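You operate a simulated robot arm through the tools that you are given. There is no shell and no other tool.

Carry out the task below with a simulated robot arm. There is one attempt and no reset: what you move stays moved.

TASK
Purge the tinting machine: one shot from each plunger into the cup.
Fine: take the cup on the bench top; stand it in the blue tray and shut the machine's tray. Set down upright: clear cup.

It is judged by the outcome, as a careful person would: the job done as asked, and still so three seconds after it is handed in. It fails if anything else is knocked over, pushed out of place, dropped, spilled or broken.

THE ROBOT
A 7-joint arm with a two-finger parallel gripper, fixed in place. Base frame: the origin is at the foot of the arm, x ahead of it, y to its left, z up; the work surface is at about z = 80. Lengths are in cm, angles in degrees, forces in N, time in s.
Its first joint turns from -166.0 to 166.0 degrees. Payload 3.43 kg.
The TCP is the grasp point between the finger pads, 3 cm short of the fingertips. In the tool frame z runs along the fingers and y along their closing line. The gripper opens to 9.4 cm. The fingers are 2.8 cm wide and 1 cm thick; the gripper's body (5 by 9.6 cm) begins 5.5 cm behind the TCP.
Orientation is told as [roll, pitch, yaw] about the base's x, y, z axes, in that order, counted from this pose: with the fingers straight down and closing along the base's y, the tool's x points along the base's -x, its y along +y and its z along -z.

THE INTERFACE
- The arm moves only by the tool nudge_tool. Its arguments are lists of equal length, an entry for each row: "slide": the shift along the tool's x, y, z in mm, a list of three; "rot": the turn, a rotation vector about the tool's x, y, z in rad, a list of three. In form: {"slide": [[dx, dy, dz], ...], "rot": [[ax, ay, az], ...]}. A call has 1 to 20 rows; each row shifts and turns the commanded pose from where the row before left it, along the tool's axes as they then stand. "fingers" is the finger opening in mm, from 0 to 94, set as the call begins (left out, the last holds). Each row takes 0.2 s and may step no farther than 5 cm and 8.6 degrees from the row before; otherwise, or with a gripper value out of range, the whole call is refused. A pose out of reach is approached as far as the arm can. The call stops where the force on the tool passes 40 N (or 10 N more than at its start, if that is more) or the arm is blocked; 0.2 s more then pass. The fingers move at their own pace (about 4.5 cm/s each) and stop on an object; they squeeze with about 21 N. The grip force told is the motor's: it shows also when the fingers shut on nothing. Time passes only in rows, and 0.2 s behind the last, so rows that do not move let the fingers close. The reply holds the time, the measured pose of the TCP, the force on the tool along the base axes, the opening and the grip force, in the units named above and with some noise, with the torque about the TCP (base axes, N m) and any sound that the robot's microphone picked up.
- Cameras (640 x 400 px; columns grow to the right, rows downward): "scene" is fixed at [4.9, 65.01, 155.85]; the picture's right is [-0.41, -0.91, 0.00], its down [-0.80, 0.37, -0.47] and it looks along [0.43, -0.19, -0.88] (base axes); focal length 315 px, centre (320, 200). "wrist" rides on the gripper at [7.6, 1.4, -10.2] in the tool frame; the picture's right is [-0.18, 0.98, 0.00], its down [-0.75, -0.14, -0.64] and it looks along [-0.63, -0.12, 0.77] (tool axes); focal length 243 px, centre (320, 200).
- grab_frame(camera): a new picture of that camera. The clock stands still meanwhile.
- point_at(camera, pixels): for up to 12 pixels [column, row] of the newest picture of that camera ("zoom" is the newest enlarged one), the place [x, y, z] in the base frame of the surface seen there, good to about 0.3 cm. The clock stands still meanwhile.
- enlarge(camera, box): a new picture of the part [left, top, right, bottom] of that camera's present view, enlarged. The clock stands still meanwhile.
- finish_job(): hands the job in; it is judged then, once.

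Open the gripper and draw the arm clear of the work before you hand the job in, unless the task says otherwise.

The tools are called after ">>>" as name(argument=value, ...) on one line, values as JSON. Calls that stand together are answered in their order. nudge_tool: Moves the arm, as the interface text tells. Its arguments: {"type":"object","properties":{"slide":{"type":"array","items":{"type":"array","items":{"type":"number"}}},"rot":{"type":"array","items":{"type":"array","items":{"type":"number"}}},"fingers":{"type":"number"}},"required":["slide","rot"]} The other tools are called the same way: grab_frame (camera) takes a picture; point_at (camera, pixels) gives the place of the surface under pixels of a picture; enlarge (camera, box) takes an enlarged picture of a part of a camera's view; finish_job () hands the job in.

At the start:

```text
time: 0.0
position: [20.64, 42.42, 127.63]
tcp_rot: [0.0, 0.0, 0.0]
contact_force: [-0.5, 0.0, -0.5]
torque: [0.01, 0.01, -0.03]
width: 9.4
gripper_force: 0.0
```

scene: 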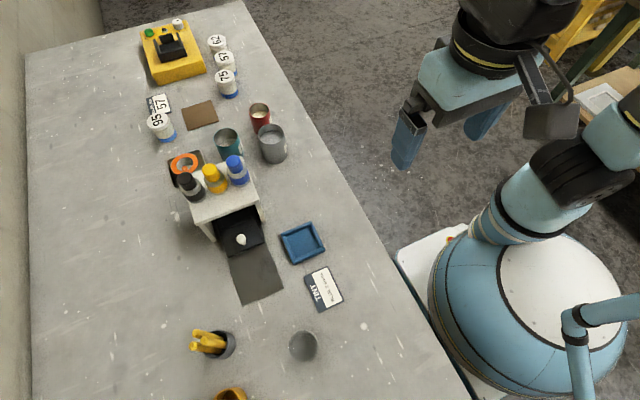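
wrist: 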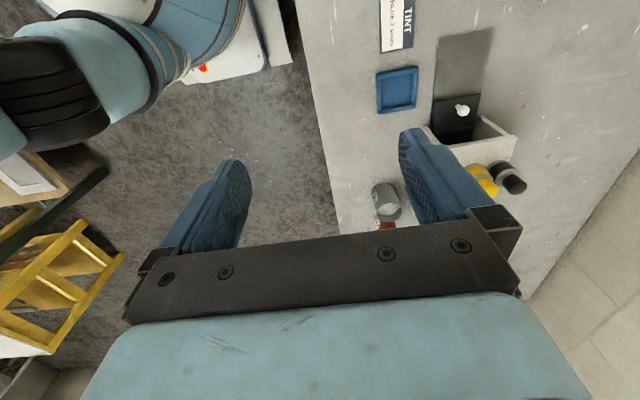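

I start by looking closely at the machine, the cups and the sign with enlarged views of the scene.

>>> enlarge(camera="scene", box=[150, 130, 350, 310])

>>> enlarge(camera="scene", box=[170, 230, 370, 400])

>>> enlarge(camera="scene", box=[290, 255, 360, 320])

>>> enlarge(camera="scene", box=[120, 10, 300, 170])

```text
2.22 times, centred on (250, 220) of scene
```

zoom: 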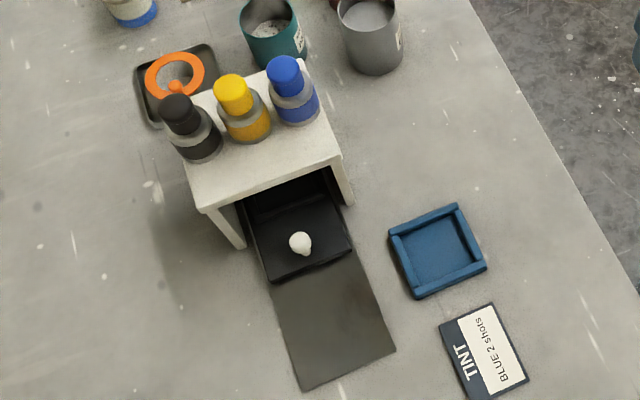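

```text
2.35 times, centred on (270, 315) of scene
```

zoom: 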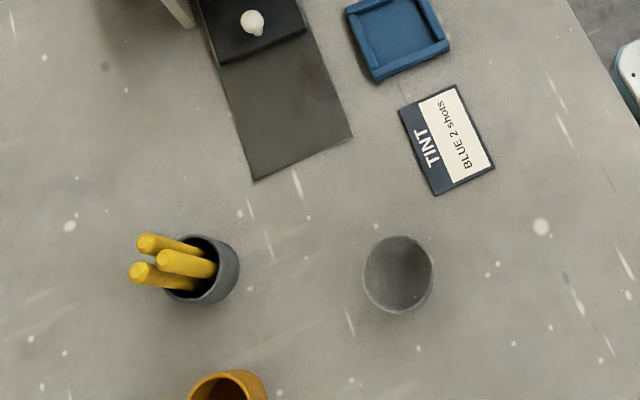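

```text
6.15 times, centred on (325, 288) of scene
```

zoom: 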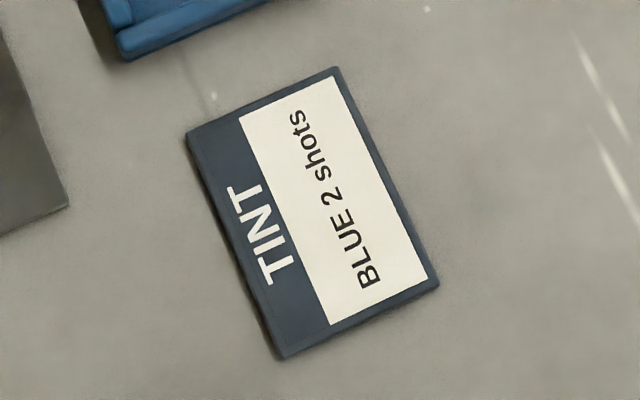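

```text
2.50 times, centred on (210, 90) of scene
```

zoom: 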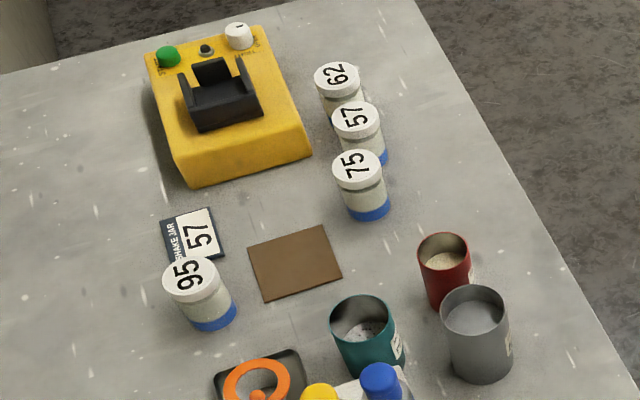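

The clear cup is near (303,346); the machine has black, yellow and blue plungers, and a drawer with a white knob near (241,240). I measure those places.

>>> grab_frame(camera="scene")

>>> point_at(camera="scene", pixels=[[303, 332], [303, 350], [292, 343], [314, 343], [303, 361], [241, 239], [236, 162], [212, 172], [187, 181], [302, 243], [255, 280], [230, 205]])

>>> enlarge(camera="scene", box=[190, 190, 290, 310])

>>> enlarge(camera="scene", box=[160, 140, 280, 220])

>>> enlarge(camera="scene", box=[270, 315, 340, 375])

```text
taken
```

scene: 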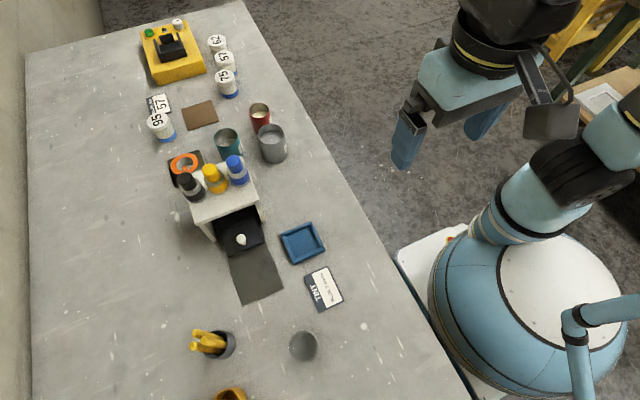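

```text
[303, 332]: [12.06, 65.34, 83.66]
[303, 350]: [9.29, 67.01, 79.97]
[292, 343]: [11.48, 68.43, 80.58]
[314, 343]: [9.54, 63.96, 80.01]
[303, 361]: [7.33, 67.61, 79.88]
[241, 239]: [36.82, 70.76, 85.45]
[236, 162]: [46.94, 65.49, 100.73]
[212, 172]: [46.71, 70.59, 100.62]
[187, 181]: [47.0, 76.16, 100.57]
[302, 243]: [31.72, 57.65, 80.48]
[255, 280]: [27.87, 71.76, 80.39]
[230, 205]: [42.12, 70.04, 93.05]
```

```text
3.33 times, centred on (240, 250) of scene
```

zoom: 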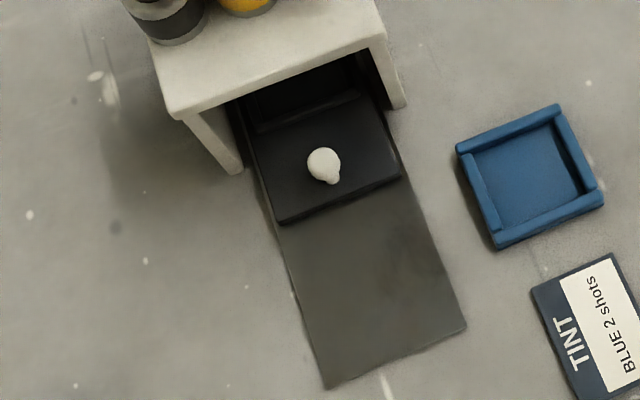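

```text
5.00 times, centred on (220, 180) of scene
```

zoom: 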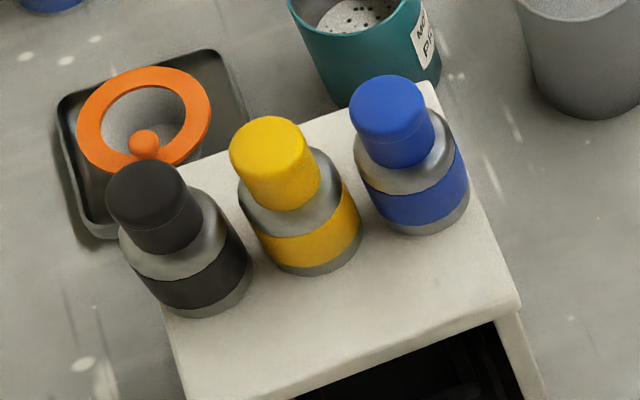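

```text
6.67 times, centred on (305, 345) of scene
```

zoom: 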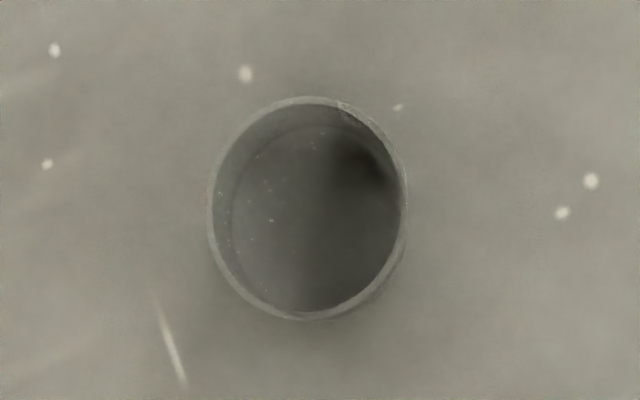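

I measure the drawer's structure: the zoom shows a black surface with the knob, a ridge behind it, and a mat in front.

>>> enlarge(camera="scene", box=[195, 190, 275, 310])

>>> enlarge(camera="scene", box=[200, 195, 275, 265])

```text
3.33 times, centred on (235, 250) of scene
```

zoom: 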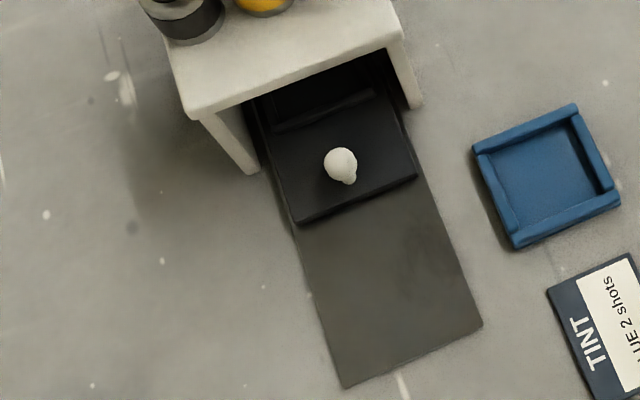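

```text
5.71 times, centred on (238, 230) of scene
```

zoom: 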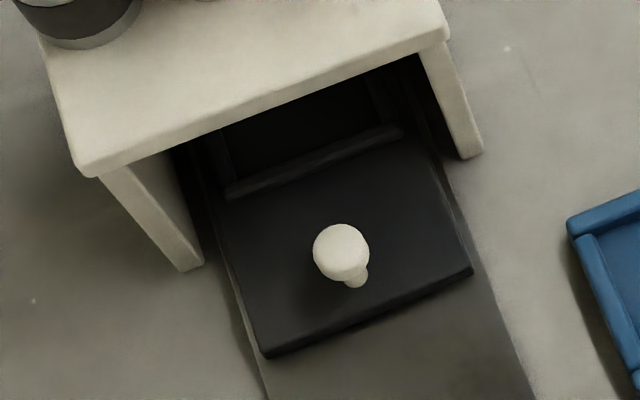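

The tray has a front apron with an upright white knob (zoom 342,250) and a walled recess behind a ridge. I measure them in this zoom.

>>> point_at(camera="zoom", pixels=[[341, 242], [356, 276], [268, 345], [468, 268], [400, 290], [400, 130], [230, 190], [315, 160], [300, 130], [380, 110], [90, 165], [440, 30]])

>>> point_at(camera="scene", pixels=[[280, 236], [312, 223], [325, 244], [293, 263], [241, 304], [282, 287], [190, 220], [255, 186], [236, 185], [213, 194], [188, 201], [310, 255]])

```text
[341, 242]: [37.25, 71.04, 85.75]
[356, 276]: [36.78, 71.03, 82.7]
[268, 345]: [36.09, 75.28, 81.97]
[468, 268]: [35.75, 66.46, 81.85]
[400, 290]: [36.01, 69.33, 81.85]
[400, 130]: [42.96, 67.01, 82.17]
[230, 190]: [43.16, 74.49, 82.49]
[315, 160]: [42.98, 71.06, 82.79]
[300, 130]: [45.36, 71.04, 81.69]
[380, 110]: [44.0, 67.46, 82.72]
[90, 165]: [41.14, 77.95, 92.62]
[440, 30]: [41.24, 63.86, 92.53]
```

```text
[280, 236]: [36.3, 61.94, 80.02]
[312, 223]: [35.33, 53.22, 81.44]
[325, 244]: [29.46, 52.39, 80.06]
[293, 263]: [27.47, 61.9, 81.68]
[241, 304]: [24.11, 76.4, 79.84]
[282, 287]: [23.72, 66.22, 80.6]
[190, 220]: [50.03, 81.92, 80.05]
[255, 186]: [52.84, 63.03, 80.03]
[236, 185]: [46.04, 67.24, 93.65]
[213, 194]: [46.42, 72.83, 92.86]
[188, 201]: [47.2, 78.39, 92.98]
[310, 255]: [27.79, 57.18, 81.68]
```

The axes of the machine match the base's: the tray apron spans x 36–43, knob at about (37.0,71.0), top z about 85.8. I move above and in front of it, and look with the wrist camera.

>>> nudge_tool(slide=[[-4, 28.6, 27.6], [-4, 28.6, 27.6], [-4, 28.6, 27.6], [-4, 28.6, 27.6], [-4, 28.6, 27.6], [-4, 28.6, 27.6], [-4, 28.6, 27.6], [-4, 28.6, 27.6], [-4, 28.6, 27.6], [-4, 28.6, 27.6]], rot=[[0, 0, 0], [0, 0, 0], [0, 0, 0], [0, 0, 0], [0, 0, 0], [0, 0, 0], [0, 0, 0], [0, 0, 0], [0, 0, 0], [0, 0, 0]])

>>> grab_frame(camera="wrist")

>>> grab_frame(camera="scene")

```text
time: 2.2
position: [24.71, 70.77, 100.09]
tcp_rot: [0.0, 0.1, 0.1]
contact_force: [-0.3, -0.2, 0.7]
torque: [-0.01, -0.01, -0.01]
width: 9.4
gripper_force: 0.0
```

```text
taken
```

wrist: 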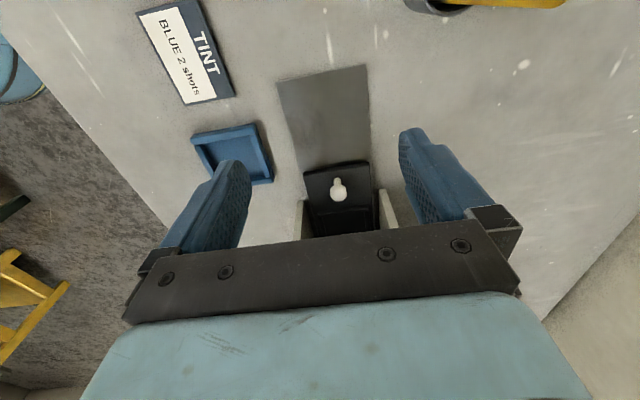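

```text
taken
```

scene: 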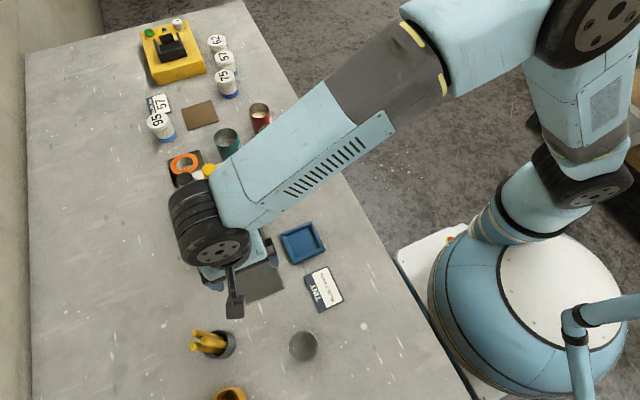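

The view is clear; the knob is at wrist pixel (338,188). I enlarge it and measure it.

>>> enlarge(camera="wrist", box=[270, 120, 410, 240])

>>> point_at(camera="wrist", pixels=[[338, 183], [339, 192], [310, 172], [365, 163], [338, 208], [330, 222], [299, 220], [386, 205], [345, 100], [230, 150]])

```text
3.33 times, centred on (340, 180) of wrist
```

zoom: 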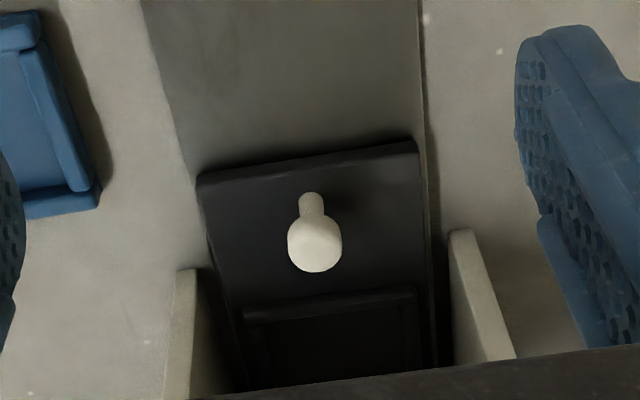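

```text
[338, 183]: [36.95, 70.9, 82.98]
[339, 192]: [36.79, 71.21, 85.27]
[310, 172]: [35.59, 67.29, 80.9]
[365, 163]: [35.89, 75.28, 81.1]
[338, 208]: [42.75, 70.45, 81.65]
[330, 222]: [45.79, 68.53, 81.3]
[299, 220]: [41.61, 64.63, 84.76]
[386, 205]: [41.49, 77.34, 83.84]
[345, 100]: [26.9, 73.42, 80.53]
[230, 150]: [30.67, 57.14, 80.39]
```

The knob's head centre is at (37.0,71.0), the apron top at about 81.8. I set the fingers to 50 mm, move over the knob and descend to TCP z 85.6 (tips at 82.6).

>>> nudge_tool(slide=[[-31, 0.6, 10], [-31, 0.6, 10], [-31, 0.6, 10], [-31, 0.6, 10], [0, 0, 26.2], [0, 0, 26.2], [0, 0, 26.2], [0, 0, 26.2]], rot=[[0, 0, 0], [0, 0, 0], [0, 0, 0], [0, 0, 0], [0, 0, 0], [0, 0, 0], [0, 0, 0], [0, 0, 0]], fingers=50)

>>> grab_frame(camera="wrist")

>>> grab_frame(camera="scene")

```text
time: 4.0
position: [37.29, 71.47, 86.93]
tcp_rot: [0.8, -0.3, 0.0]
contact_force: [-1.9, 3.6, 13.5]
torque: [-0.37, -0.61, 0.07]
width: 5.01
gripper_force: 0.1
stopped in row 8: the force on the tool passed its limit at 77 N (the readings are from after the stop); the commanded pose is now the measured one
```

```text
taken
```

wrist: 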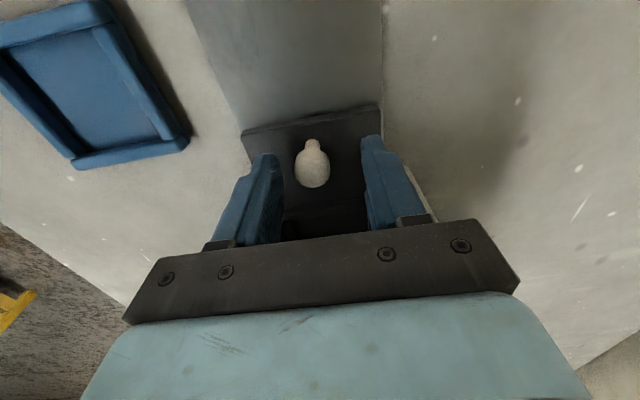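

```text
taken
```

scene: 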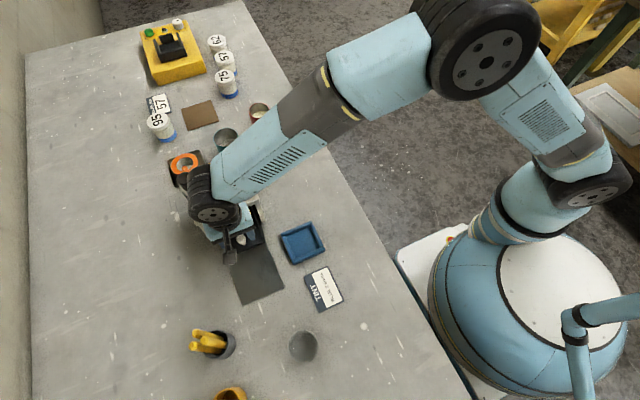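

The tool stopped at z 86.9 with an upward force; the torque puts the contact at about x 41, so the gripper body met the machine's top front edge (z 92.5). I rise straight up and then back off to inspect for shifts.

>>> nudge_tool(slide=[[0, 0, -20], [0, 0, -40], [20, 0, -40], [50, 0, -20], [50, 0, 0], [50, 0, 0]], rot=[[0, 0, 0], [0, 0, 0], [0, 0, 0], [0, 0, 0], [0, 0, 0], [0, 0, 0]])

>>> grab_frame(camera="scene")

>>> grab_frame(camera="wrist")

```text
refused: row 4 steps farther than a row can; nothing moved
```

```text
taken
```

scene: 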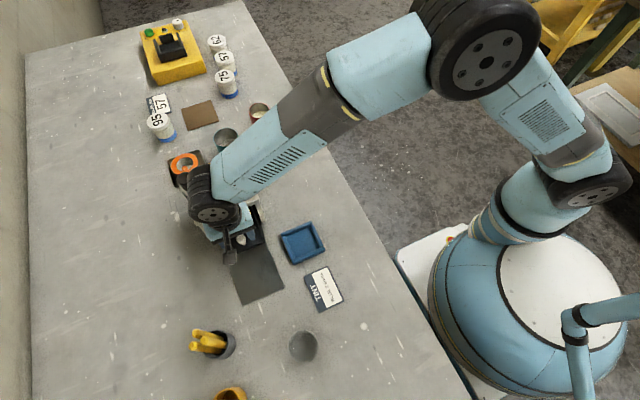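

```text
taken
```

wrist: 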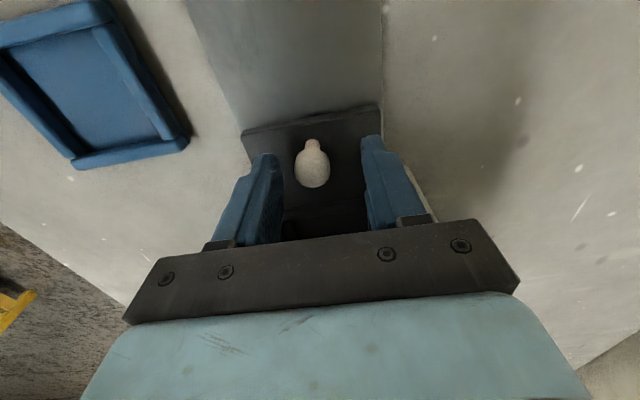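

One row was too long; I repeat the retreat with smaller steps, straight up and then back.

>>> nudge_tool(slide=[[0, 0, -20], [0, 0, -40], [10, 0, -40], [40, 0, -20], [45, 0, 0], [45, 0, 0]], rot=[[0, 0, 0], [0, 0, 0], [0, 0, 0], [0, 0, 0], [0, 0, 0], [0, 0, 0]])

>>> grab_frame(camera="scene")

>>> grab_frame(camera="wrist")

```text
time: 5.4
position: [23.41, 71.1, 98.8]
tcp_rot: [0.6, -0.3, 0.0]
contact_force: [1.6, 0.1, 0.5]
torque: [0.01, 0.05, -0.02]
width: 5.0
gripper_force: 0.0
```

```text
taken
```

scene: 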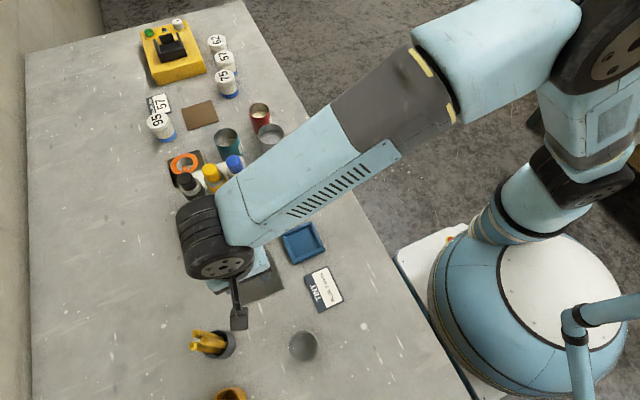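

```text
taken
```

wrist: 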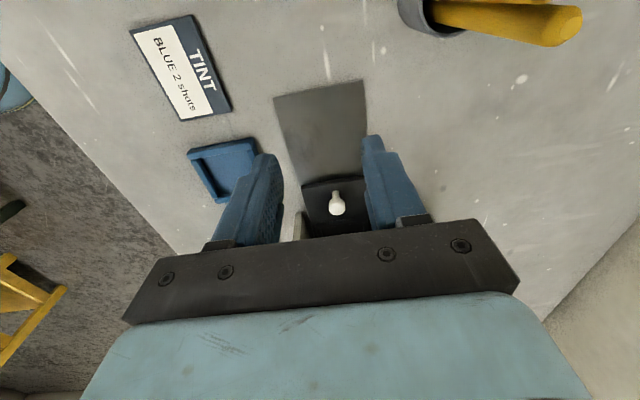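

The plungers are at the same pixels as before; I check by measuring them and the machine's edges.

>>> point_at(camera="scene", pixels=[[236, 162], [212, 172], [187, 181], [195, 215], [205, 212]])

>>> point_at(camera="wrist", pixels=[[337, 207], [312, 186], [360, 180], [298, 222]])

>>> enlarge(camera="scene", box=[160, 140, 260, 220])

```text
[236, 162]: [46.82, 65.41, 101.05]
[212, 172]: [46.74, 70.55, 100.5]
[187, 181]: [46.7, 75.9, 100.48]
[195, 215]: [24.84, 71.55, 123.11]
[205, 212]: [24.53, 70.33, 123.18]
```

```text
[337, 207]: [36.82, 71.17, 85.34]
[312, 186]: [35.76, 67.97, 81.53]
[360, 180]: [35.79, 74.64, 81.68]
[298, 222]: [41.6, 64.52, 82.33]
```

```text
5.00 times, centred on (210, 180) of scene
```

zoom: 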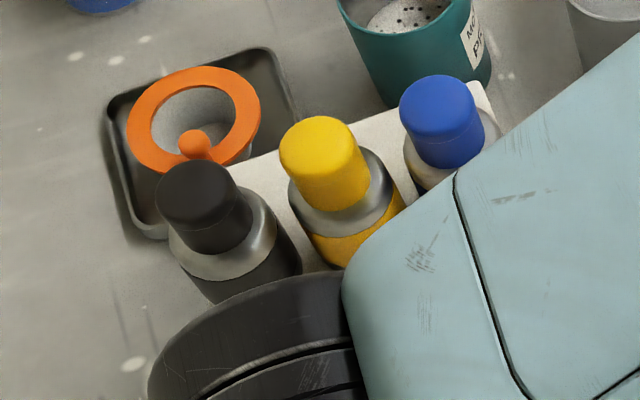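

Nothing has shifted. I tilt the tool by about 25° so that the gripper body leans away from the machine (towards −x), keeping the TCP in place.

>>> nudge_tool(slide=[[0, 0, 0], [0, 0, 0], [0, 0, 0], [0, 0, 0]], rot=[[0.01, -0.145, 0], [0, -0.145, 0], [0, -0.145, 0], [0, 0, 0]])

```text
time: 6.4
position: [23.28, 71.25, 98.76]
tcp_rot: [0.2, -25.3, -0.1]
contact_force: [-0.3, 0.1, 0.4]
torque: [0.05, 0.0, -0.01]
width: 5.01
gripper_force: 0.0
```

Tilted as intended (pitch −25.3). Now I approach the knob diagonally to TCP (36.9, 71.05, 85.7).

>>> nudge_tool(slide=[[-19.8, -1, 41.5], [-19.8, -1, 41.5], [-19.8, 0, 41.5], [-4, 0, 25.6], [-4, 0, 25.6]], rot=[[0, 0, 0], [0, 0, 0], [0, 0, 0], [0, 0, 0], [0, 0, 0]])

>>> grab_frame(camera="wrist")

>>> enlarge(camera="scene", box=[170, 150, 300, 290])

```text
time: 7.6
position: [36.82, 71.14, 85.61]
tcp_rot: [0.2, -25.3, -0.1]
contact_force: [0.7, 0.0, -0.2]
torque: [0.03, -0.03, 0.01]
width: 4.98
gripper_force: 0.1
```

```text
taken
```

wrist: 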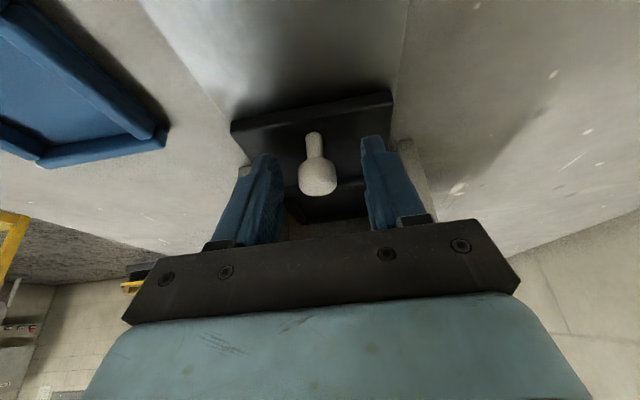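

```text
2.86 times, centred on (235, 220) of scene
```

zoom: 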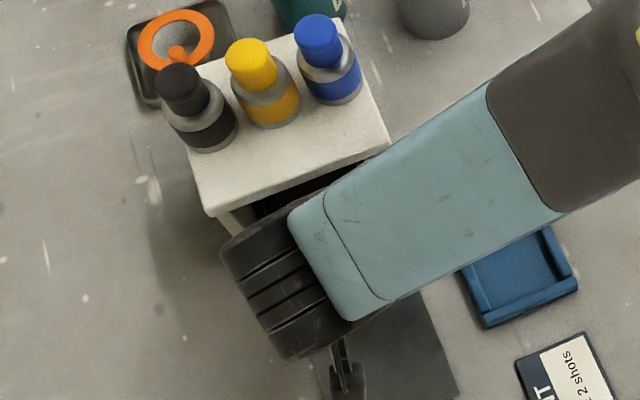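

No contact force, the knob is between the fingers. I close on it.

>>> nudge_tool(slide=[[0, 0, 0], [0, 0, 0], [0, 0, 0], [0, 0, 0]], rot=[[0, 0, 0], [0, 0, 0], [0, 0, 0], [0, 0, 0]], fingers=5)

```text
time: 8.6
position: [36.87, 71.03, 85.76]
tcp_rot: [0.0, -25.2, -0.1]
contact_force: [-2.9, -26.4, 0.6]
torque: [-0.42, -0.05, -0.16]
width: 2.11
gripper_force: 44.5
```

Gripped at 2.1 cm, with a side force of −26 N in y, meaning the knob sits slightly to −y of the centre. I shift 1.5 mm to −y to relax it.

>>> nudge_tool(slide=[[0, -1, 0], [0, -0.5, 0], [0, 0, 0]], rot=[[0, 0, 0], [0, 0, 0], [0, 0, 0]])

```text
time: 9.4
position: [36.77, 70.96, 85.78]
tcp_rot: [0.2, -25.2, -0.2]
contact_force: [-3.5, -20.8, -1.2]
torque: [-0.29, 0.3, -0.18]
width: 2.1
gripper_force: 44.8
```

The side force fell to −21 N; I continue 3 mm further to −y.

>>> nudge_tool(slide=[[0, -1, 0], [0, -1, 0], [0, -1, 0], [0, 0, 0]], rot=[[0, 0, 0], [0, 0, 0], [0, 0, 0], [0, 0, 0]])

```text
time: 10.4
position: [36.73, 70.9, 85.82]
tcp_rot: [0.4, -25.2, 0.0]
contact_force: [1.4, 36.3, -10.5]
torque: [0.62, 0.31, 0.34]
width: 2.09
gripper_force: 44.9
```

It overshot to +36 N; I go back 1.9 mm to +y.

>>> nudge_tool(slide=[[0, 1, 0], [0, 0.9, 0], [0, 0, 0]], rot=[[0, 0, 0], [0, 0, 0], [0, 0, 0]])

```text
time: 11.2
position: [36.85, 70.95, 85.68]
tcp_rot: [0.2, -25.3, 0.0]
contact_force: [0.6, 26.1, 9.3]
torque: [0.38, 0.11, 0.11]
width: 2.14
gripper_force: 45.3
```

I begin the pull along base −x in 1 cm rows, with a small y correction.

>>> nudge_tool(slide=[[0, 1, 0], [4.5, 0.3, -2.1], [9.05, 0, -4.25], [9.05, 0, -4.25]], rot=[[0, 0, 0], [0, 0, 0], [0, 0, 0], [0, 0, 0]])

>>> grab_frame(camera="wrist")

```text
time: 12.2
position: [34.27, 70.99, 85.73]
tcp_rot: [0.2, -25.2, -0.1]
contact_force: [-0.2, 26.5, 8.9]
torque: [0.4, -0.02, 0.22]
width: 2.1
gripper_force: 44.9
```

```text
taken
```

wrist: 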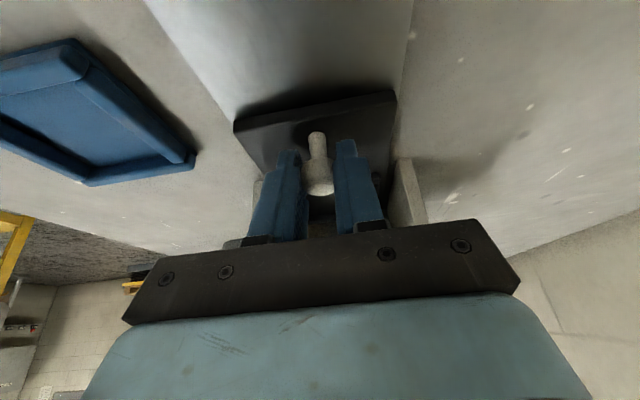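

The tray slides with the knob. I continue pulling about 8 cm.

>>> nudge_tool(slide=[[9.05, 0.4, -4.25], [9.05, 0.4, -4.25], [9.05, 0, -4.25], [9.05, 0, -4.25], [9.05, 0, -4.25], [9.05, 0, -4.25], [9.05, 0, -4.25], [9.05, 0, -4.25]], rot=[[0, 0, 0], [0, 0, 0], [0, 0, 0], [0, 0, 0], [0, 0, 0], [0, 0, 0], [0, 0, 0], [0, 0, 0]])

>>> grab_frame(camera="wrist")

>>> grab_frame(camera="scene")

```text
time: 14.0
position: [26.23, 71.02, 85.69]
tcp_rot: [0.2, -25.2, -0.1]
contact_force: [-0.2, 22.8, 14.7]
torque: [0.38, -0.17, 0.25]
width: 2.13
gripper_force: 44.8
```

```text
taken
```

wrist: 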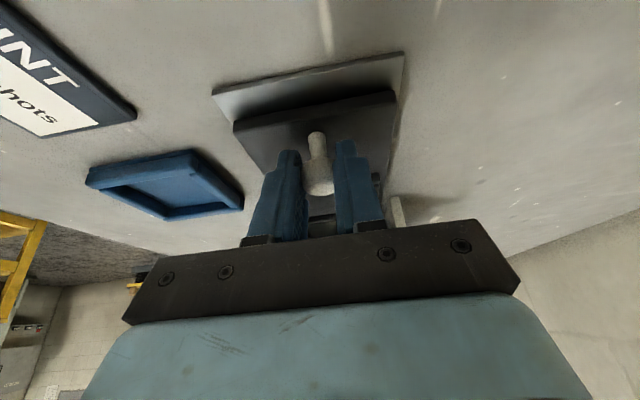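

```text
taken
```

scene: 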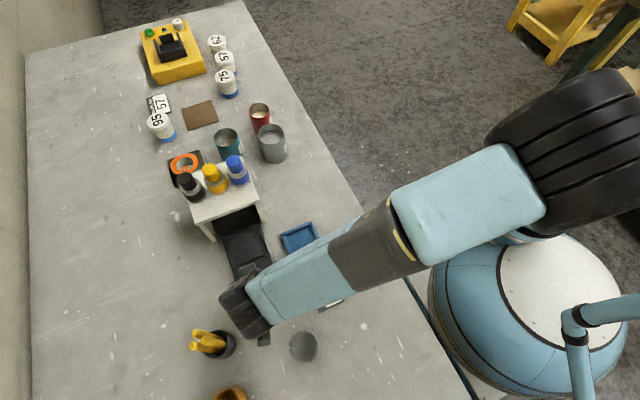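

The tray is about 10.6 cm out. I pull 1.5 cm more in small rows to find the stop.

>>> nudge_tool(slide=[[4.5, 0, -2.1], [4.5, 0, -2.1], [4.5, 0, -2.1], [0, 0, 0]], rot=[[0, 0, 0], [0, 0, 0], [0, 0, 0], [0, 0, 0]])

>>> enlarge(camera="scene", box=[170, 180, 290, 300])

```text
time: 15.0
position: [24.79, 70.97, 85.68]
tcp_rot: [0.1, -25.3, -0.1]
contact_force: [-0.1, 10.2, 20.0]
torque: [0.09, -0.24, 0.04]
width: 2.13
gripper_force: 45.4
```

```text
3.33 times, centred on (230, 240) of scene
```

zoom: 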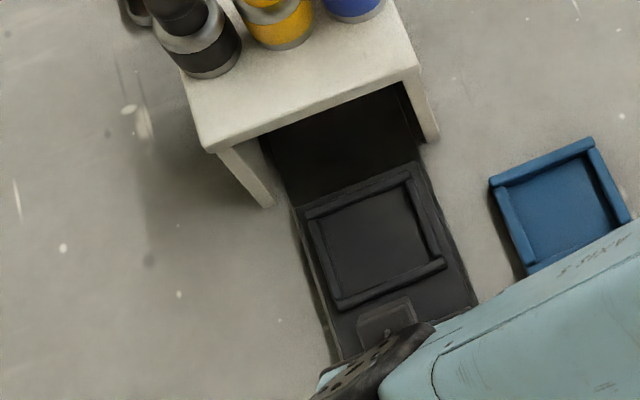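

The walled recess is fully outside the machine. I measure its walls in this zoom.

>>> point_at(camera="zoom", pixels=[[310, 212], [405, 172], [440, 265], [342, 303], [372, 240], [355, 193], [427, 220], [325, 262], [392, 284], [340, 200], [390, 325]])

```text
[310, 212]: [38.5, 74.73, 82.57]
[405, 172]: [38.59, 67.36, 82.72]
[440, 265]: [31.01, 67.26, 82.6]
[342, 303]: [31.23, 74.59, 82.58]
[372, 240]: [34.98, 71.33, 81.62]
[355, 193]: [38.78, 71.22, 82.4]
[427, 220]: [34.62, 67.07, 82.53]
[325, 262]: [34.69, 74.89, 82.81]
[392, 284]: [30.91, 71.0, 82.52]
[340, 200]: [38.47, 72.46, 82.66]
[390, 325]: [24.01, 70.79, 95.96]
```

The recess centre is about (34.8, 71.0), floor 81.6, inner width about 7 cm. I release the knob and back out along the tool axis.

>>> nudge_tool(slide=[[0, 0, 0], [0, 0, 0], [0, 0, 0], [0, 0, -40], [0, 0, -45], [0, 0, -45]], rot=[[0, 0, 0], [0, 0, 0], [0, 0, 0], [0, 0, 0], [0, 0, 0], [0, 0, 0]], fingers=60)

```text
time: 16.4
position: [19.53, 70.68, 97.22]
tcp_rot: [-0.2, -25.4, -0.5]
contact_force: [-0.1, -0.3, -0.2]
torque: [0.02, 0.0, 0.04]
width: 5.99
gripper_force: 0.2
```

I straighten the tool and move back over the bench to view the clear cup with the wrist camera.

>>> nudge_tool(slide=[[0, 0, 0], [0, 0, 0], [0, 0, 0], [39, -7.4, -6], [39, -7.4, -6], [39, -7.4, -6], [39, -7.4, -6], [39, -7.4, -6]], rot=[[0, 0.1478, 0], [0, 0.1478, 0], [0, 0.1478, -0.008], [0, 0, 0], [0, 0, 0], [0, 0, 0], [0, 0, 0], [0, 0, 0]], fingers=90)

>>> grab_frame(camera="wrist")

>>> grab_frame(camera="scene")

```text
time: 18.2
position: [-0.02, 67.36, 100.38]
tcp_rot: [0.1, 0.2, 0.3]
contact_force: [0.4, 0.1, -0.4]
torque: [0.02, 0.07, 0.02]
width: 9.01
gripper_force: 0.0
```

```text
taken
```

wrist: 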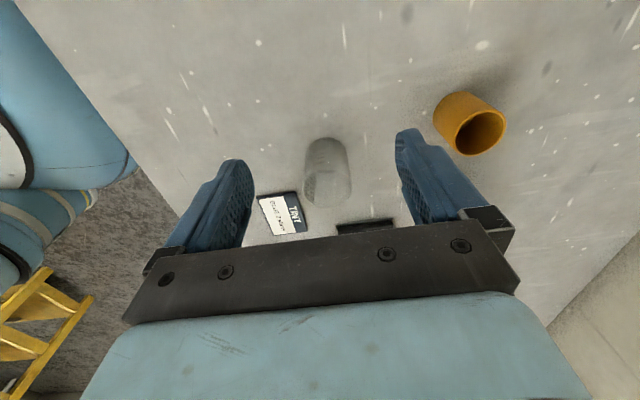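

```text
taken
```

scene: 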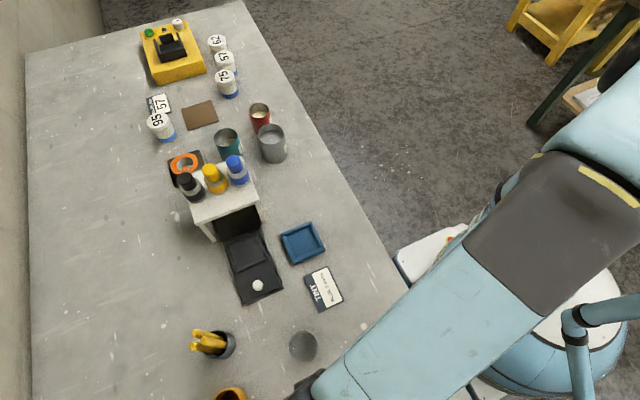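

The clear cup is visible at wrist (327,173), the rim nearer the bottom. I enlarge and measure it.

>>> enlarge(camera="wrist", box=[285, 125, 370, 220])

>>> point_at(camera="wrist", pixels=[[325, 139], [306, 150], [345, 148], [304, 190], [352, 188], [327, 172], [328, 208], [326, 155], [306, 175], [350, 175]])

```text
4.21 times, centred on (328, 172) of wrist
```

zoom: 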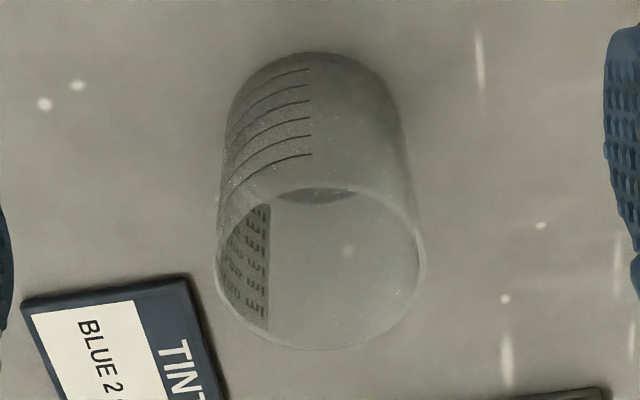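

```text
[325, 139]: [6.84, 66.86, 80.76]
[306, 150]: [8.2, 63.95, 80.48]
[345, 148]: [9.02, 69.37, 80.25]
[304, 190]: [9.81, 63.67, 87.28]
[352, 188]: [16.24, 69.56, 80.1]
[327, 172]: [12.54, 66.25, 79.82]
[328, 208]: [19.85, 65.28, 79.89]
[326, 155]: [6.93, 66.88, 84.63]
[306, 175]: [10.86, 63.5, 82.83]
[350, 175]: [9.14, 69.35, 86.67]
```

The rim centre comes to about (9.9, 66.7), diameter about 5.9, top about z 87.4. I move over it with the fingers at 90 mm and descend to TCP z 85.3.

>>> nudge_tool(slide=[[-33, -2.2, 0], [-33, -2.2, 0], [-33, -2.2, 0], [0, 0, 38], [0, 0, 38], [0, 0, 38], [0, 0, 36]], rot=[[0, 0, 0], [0, 0, 0], [0, 0, 0], [0, 0, 0], [0, 0, 0], [0, 0, 0], [0, 0, 0]])

>>> grab_frame(camera="wrist")

```text
time: 19.8
position: [9.73, 66.34, 85.3]
tcp_rot: [0.2, 0.2, 0.4]
contact_force: [0.0, -0.3, 0.5]
torque: [0.02, -0.01, 0.0]
width: 9.01
gripper_force: 0.0
```

```text
taken
```

wrist: 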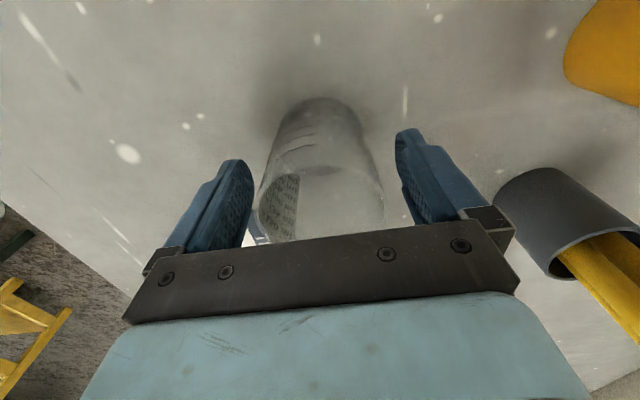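

The cup sits centred between the fingers (rim columns 253–384, centre 319 against 320 expected). I close gently.

>>> nudge_tool(slide=[[0, 0, 0], [0, 0, 0], [0, 0, 0], [0, 0, 0]], rot=[[0, 0, 0], [0, 0, 0], [0, 0, 0], [0, 0, 0]], fingers=52)

>>> grab_frame(camera="wrist")

```text
time: 20.8
position: [9.89, 66.51, 85.35]
tcp_rot: [0.1, 0.2, 0.5]
contact_force: [0.4, 0.8, -0.2]
torque: [0.01, 0.01, -0.02]
width: 5.87
gripper_force: 21.1
```

```text
taken
```

wrist: 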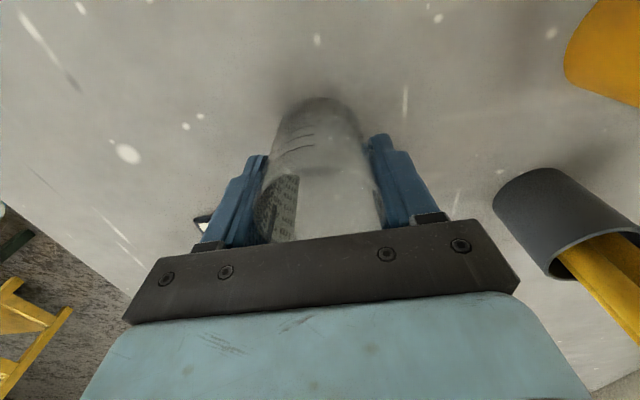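

Gripped at 5.87 cm, 21 N. I lift 11 cm and carry the cup over the recess centre (34.8, 71.0).

>>> nudge_tool(slide=[[0, 0, -38], [0, 0, -38], [0, 0, -38], [-41.5, 7.5, 0], [-41.5, 7.5, 0], [-41.5, 7.5, 0], [-41.5, 7.5, 0], [-41.5, 7.5, 0], [-41.5, 7.5, 0], [0, 0, 0]], rot=[[0, 0, 0], [0, 0, 0], [0, 0, 0], [0, 0, 0], [0, 0, 0], [0, 0, 0], [0, 0, 0], [0, 0, 0], [0, 0, 0], [0, 0, 0]])

>>> grab_frame(camera="wrist")

>>> grab_frame(camera="scene")

```text
time: 23.0
position: [34.77, 71.24, 96.99]
tcp_rot: [0.1, 0.0, 0.4]
contact_force: [0.4, -0.3, 0.1]
torque: [0.0, 0.02, 0.01]
width: 5.88
gripper_force: 21.1
```

```text
taken
```

wrist: 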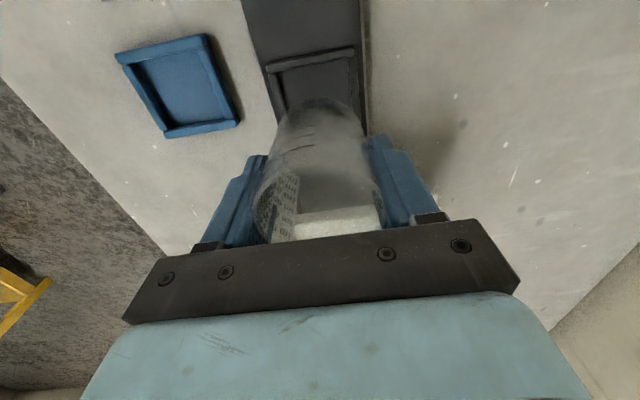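

```text
taken
```

scene: 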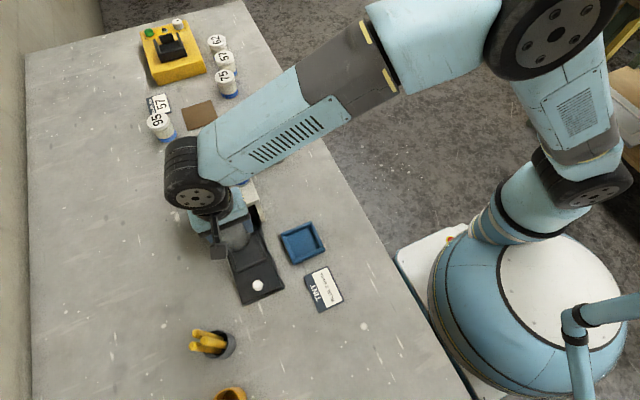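

I check where the cup stands in the grip by measuring points on its near face, and recheck the recess rim visible in the wrist view.

>>> point_at(camera="wrist", pixels=[[322, 112], [322, 130], [322, 150], [262, 200], [383, 205], [276, 65], [352, 50], [279, 95], [356, 85]])

>>> enlarge(camera="wrist", box=[240, 40, 400, 240])

>>> enlarge(camera="scene", box=[200, 190, 290, 310])

```text
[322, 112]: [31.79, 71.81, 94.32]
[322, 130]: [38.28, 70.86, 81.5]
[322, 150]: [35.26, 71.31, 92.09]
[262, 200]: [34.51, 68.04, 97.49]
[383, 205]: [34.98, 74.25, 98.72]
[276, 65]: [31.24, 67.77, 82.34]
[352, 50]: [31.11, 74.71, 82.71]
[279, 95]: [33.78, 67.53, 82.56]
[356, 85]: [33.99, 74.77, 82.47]
```

```text
2.00 times, centred on (320, 140) of wrist
```

zoom: 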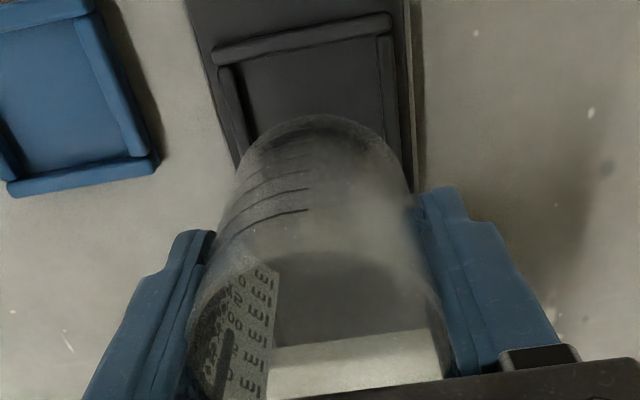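

```text
3.33 times, centred on (245, 250) of scene
```

zoom: 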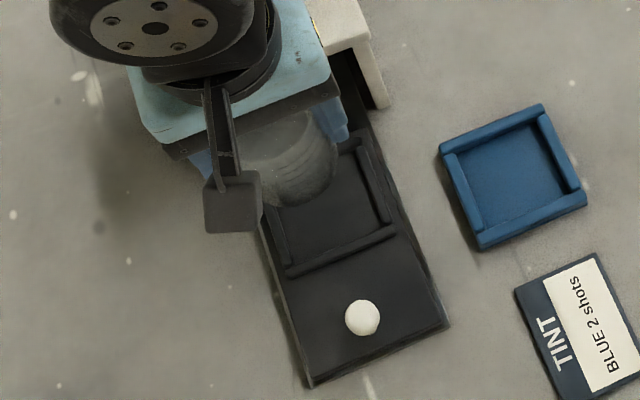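

The cup centre is within 0.1 cm of the TCP and the recess centre is (34.8, 71.1). I lower it, slowing near the floor.

>>> nudge_tool(slide=[[0, -1, 28], [0, 0, 28], [0, 0, 28], [0, 0, 7.5], [0, 0, 6], [0, 0, 0]], rot=[[0, 0, 0], [0, 0, 0], [0, 0, 0], [0, 0, 0], [0, 0, 0], [0, 0, 0]])

>>> enlarge(camera="wrist", box=[220, 60, 420, 240])

>>> enlarge(camera="scene", box=[200, 190, 290, 310])

```text
time: 24.4
position: [34.68, 71.26, 87.19]
tcp_rot: [0.2, 0.3, 0.4]
contact_force: [-0.5, -0.7, 13.5]
torque: [-0.18, 0.09, 0.02]
width: 5.91
gripper_force: 20.9
```

```text
2.22 times, centred on (320, 150) of wrist
```

zoom: 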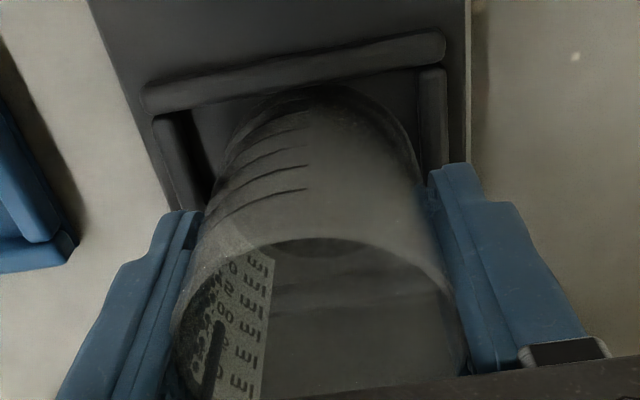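

```text
3.33 times, centred on (245, 250) of scene
```

zoom: 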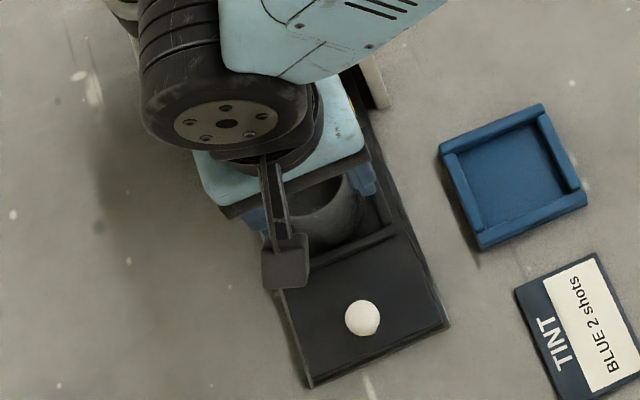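

The cup has touched the floor (13.5 N) and is within the walls, but about 2–3 mm towards +y. I lift 3 mm, shift 2.5 mm to −y, and set it down again.

>>> nudge_tool(slide=[[0, 0, -4], [0, -2.5, 0], [0, 0, 2.5], [0, 0, 0]], rot=[[0, 0, 0], [0, 0, 0], [0, 0, 0], [0, 0, 0]])

>>> enlarge(camera="wrist", box=[220, 60, 420, 240])

```text
time: 25.4
position: [34.61, 70.96, 87.15]
tcp_rot: [0.1, 0.2, 0.3]
contact_force: [0.0, 0.5, 0.0]
torque: [-0.02, 0.02, 0.0]
width: 5.88
gripper_force: 21.1
```

```text
2.22 times, centred on (320, 150) of wrist
```

zoom: 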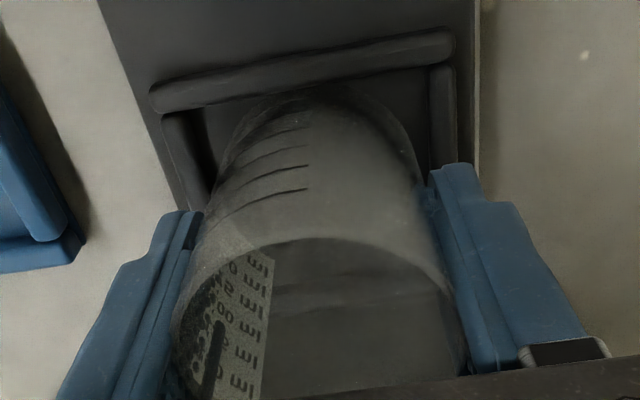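

Now it is centred. I lower the last millimetre, release the fingers, and rise.

>>> nudge_tool(slide=[[-1, 0, 1], [0, 0, 0.7], [0, 0, 0]], rot=[[0, 0, 0], [0, 0, 0], [0, 0, 0]])

>>> nudge_tool(slide=[[0, 0, 0], [0, 0, 0], [0, 0, 0], [0, 0, -20], [0, 0, -40], [0, 0, -40]], rot=[[0, 0, 0], [0, 0, 0], [0, 0, 0], [0, 0, 0], [0, 0, 0], [0, 0, 0]], fingers=80)

>>> grab_frame(camera="wrist")

>>> enlarge(camera="scene", box=[190, 190, 290, 310])

```text
time: 26.2
position: [34.69, 71.08, 87.03]
tcp_rot: [0.1, 0.2, 0.4]
contact_force: [0.1, 2.8, 13.5]
torque: [0.04, 0.03, 0.02]
width: 5.9
gripper_force: 21.4
```

```text
time: 27.6
position: [34.8, 71.04, 97.01]
tcp_rot: [0.0, 0.3, 0.3]
contact_force: [-0.4, 0.0, -0.6]
torque: [-0.05, 0.01, 0.01]
width: 7.97
gripper_force: 0.1
```

```text
taken
```

wrist: 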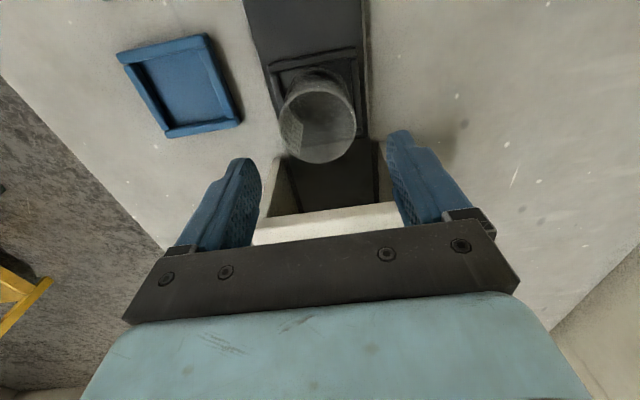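

```text
3.33 times, centred on (240, 250) of scene
```

zoom: 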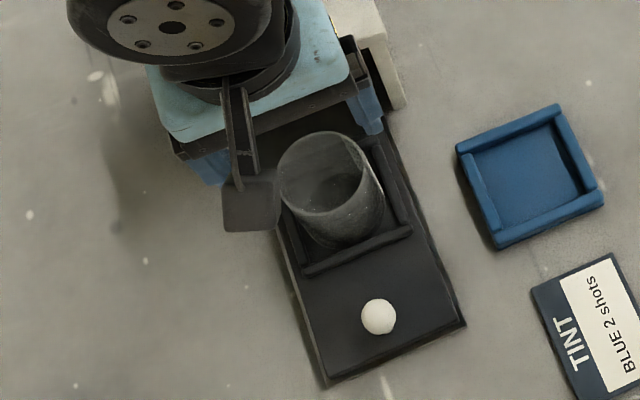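

The cup stands upright in the recess. I close the fingers, move to in front of the knob (x ≈ 20.5) and descend to z 85.5 to push it.

>>> nudge_tool(slide=[[48, 0, 0], [48, 0, 0], [46, 0, 0], [0, 0, 38], [0, 0, 38], [0, 0, 38], [0, 0, 0]], rot=[[0, 0, 0], [0, 0, 0], [0, 0, 0], [0, 0, 0], [0, 0, 0], [0, 0, 0], [0, 0, 0]], fingers=0)

>>> grab_frame(camera="wrist")

```text
time: 29.2
position: [20.28, 70.85, 85.76]
tcp_rot: [0.1, 0.1, 0.4]
contact_force: [0.1, -0.1, 0.3]
torque: [-0.03, -0.01, 0.01]
width: 0.0
gripper_force: 20.9
```

```text
taken
```

wrist: 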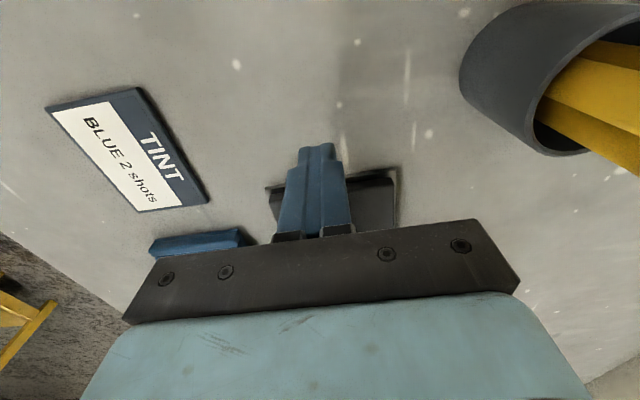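

The fingers are in line with the knob. I lower 3 mm and push gently in +x.

>>> nudge_tool(slide=[[-5, 1, 3], [-5, 0, 0], [-5, 0, 0], [-5, 0, 0], [-5, 0, 0], [-5, 0, 0], [-6, 0, 0], [-7, 0, 0], [-8, 0, 0], [-8, 0, 0], [-8, 0, 0], [-8, 0, 0]], rot=[[0, 0, 0], [0, 0, 0], [0, 0, 0], [0, 0, 0], [0, 0, 0], [0, 0, 0], [0, 0, 0], [0, 0, 0], [0, 0, 0], [0, 0, 0], [0, 0, 0], [0, 0, 0]])

>>> enlarge(camera="scene", box=[170, 160, 300, 310])

```text
time: 31.8
position: [28.05, 71.11, 85.42]
tcp_rot: [0.1, 0.3, 0.4]
contact_force: [0.2, -0.3, 0.3]
torque: [-0.03, 0.01, 0.0]
width: 0.0
gripper_force: 20.8
```

```text
2.67 times, centred on (235, 235) of scene
```

zoom: 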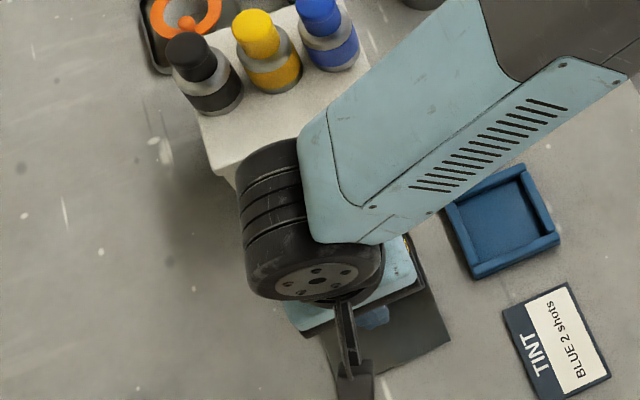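

Force is nearly nil; I check with the wrist camera that the tray does move.

>>> grab_frame(camera="wrist")

```text
taken
```

wrist: 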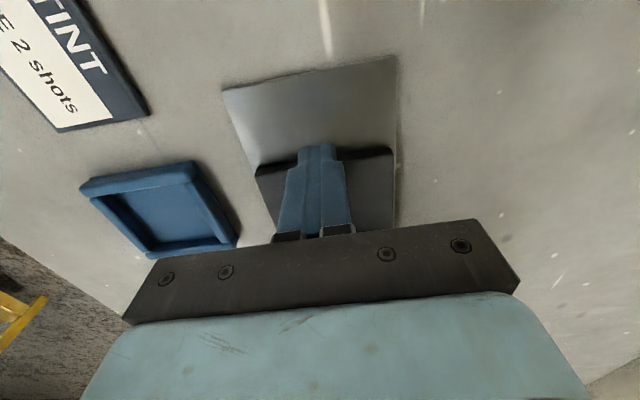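

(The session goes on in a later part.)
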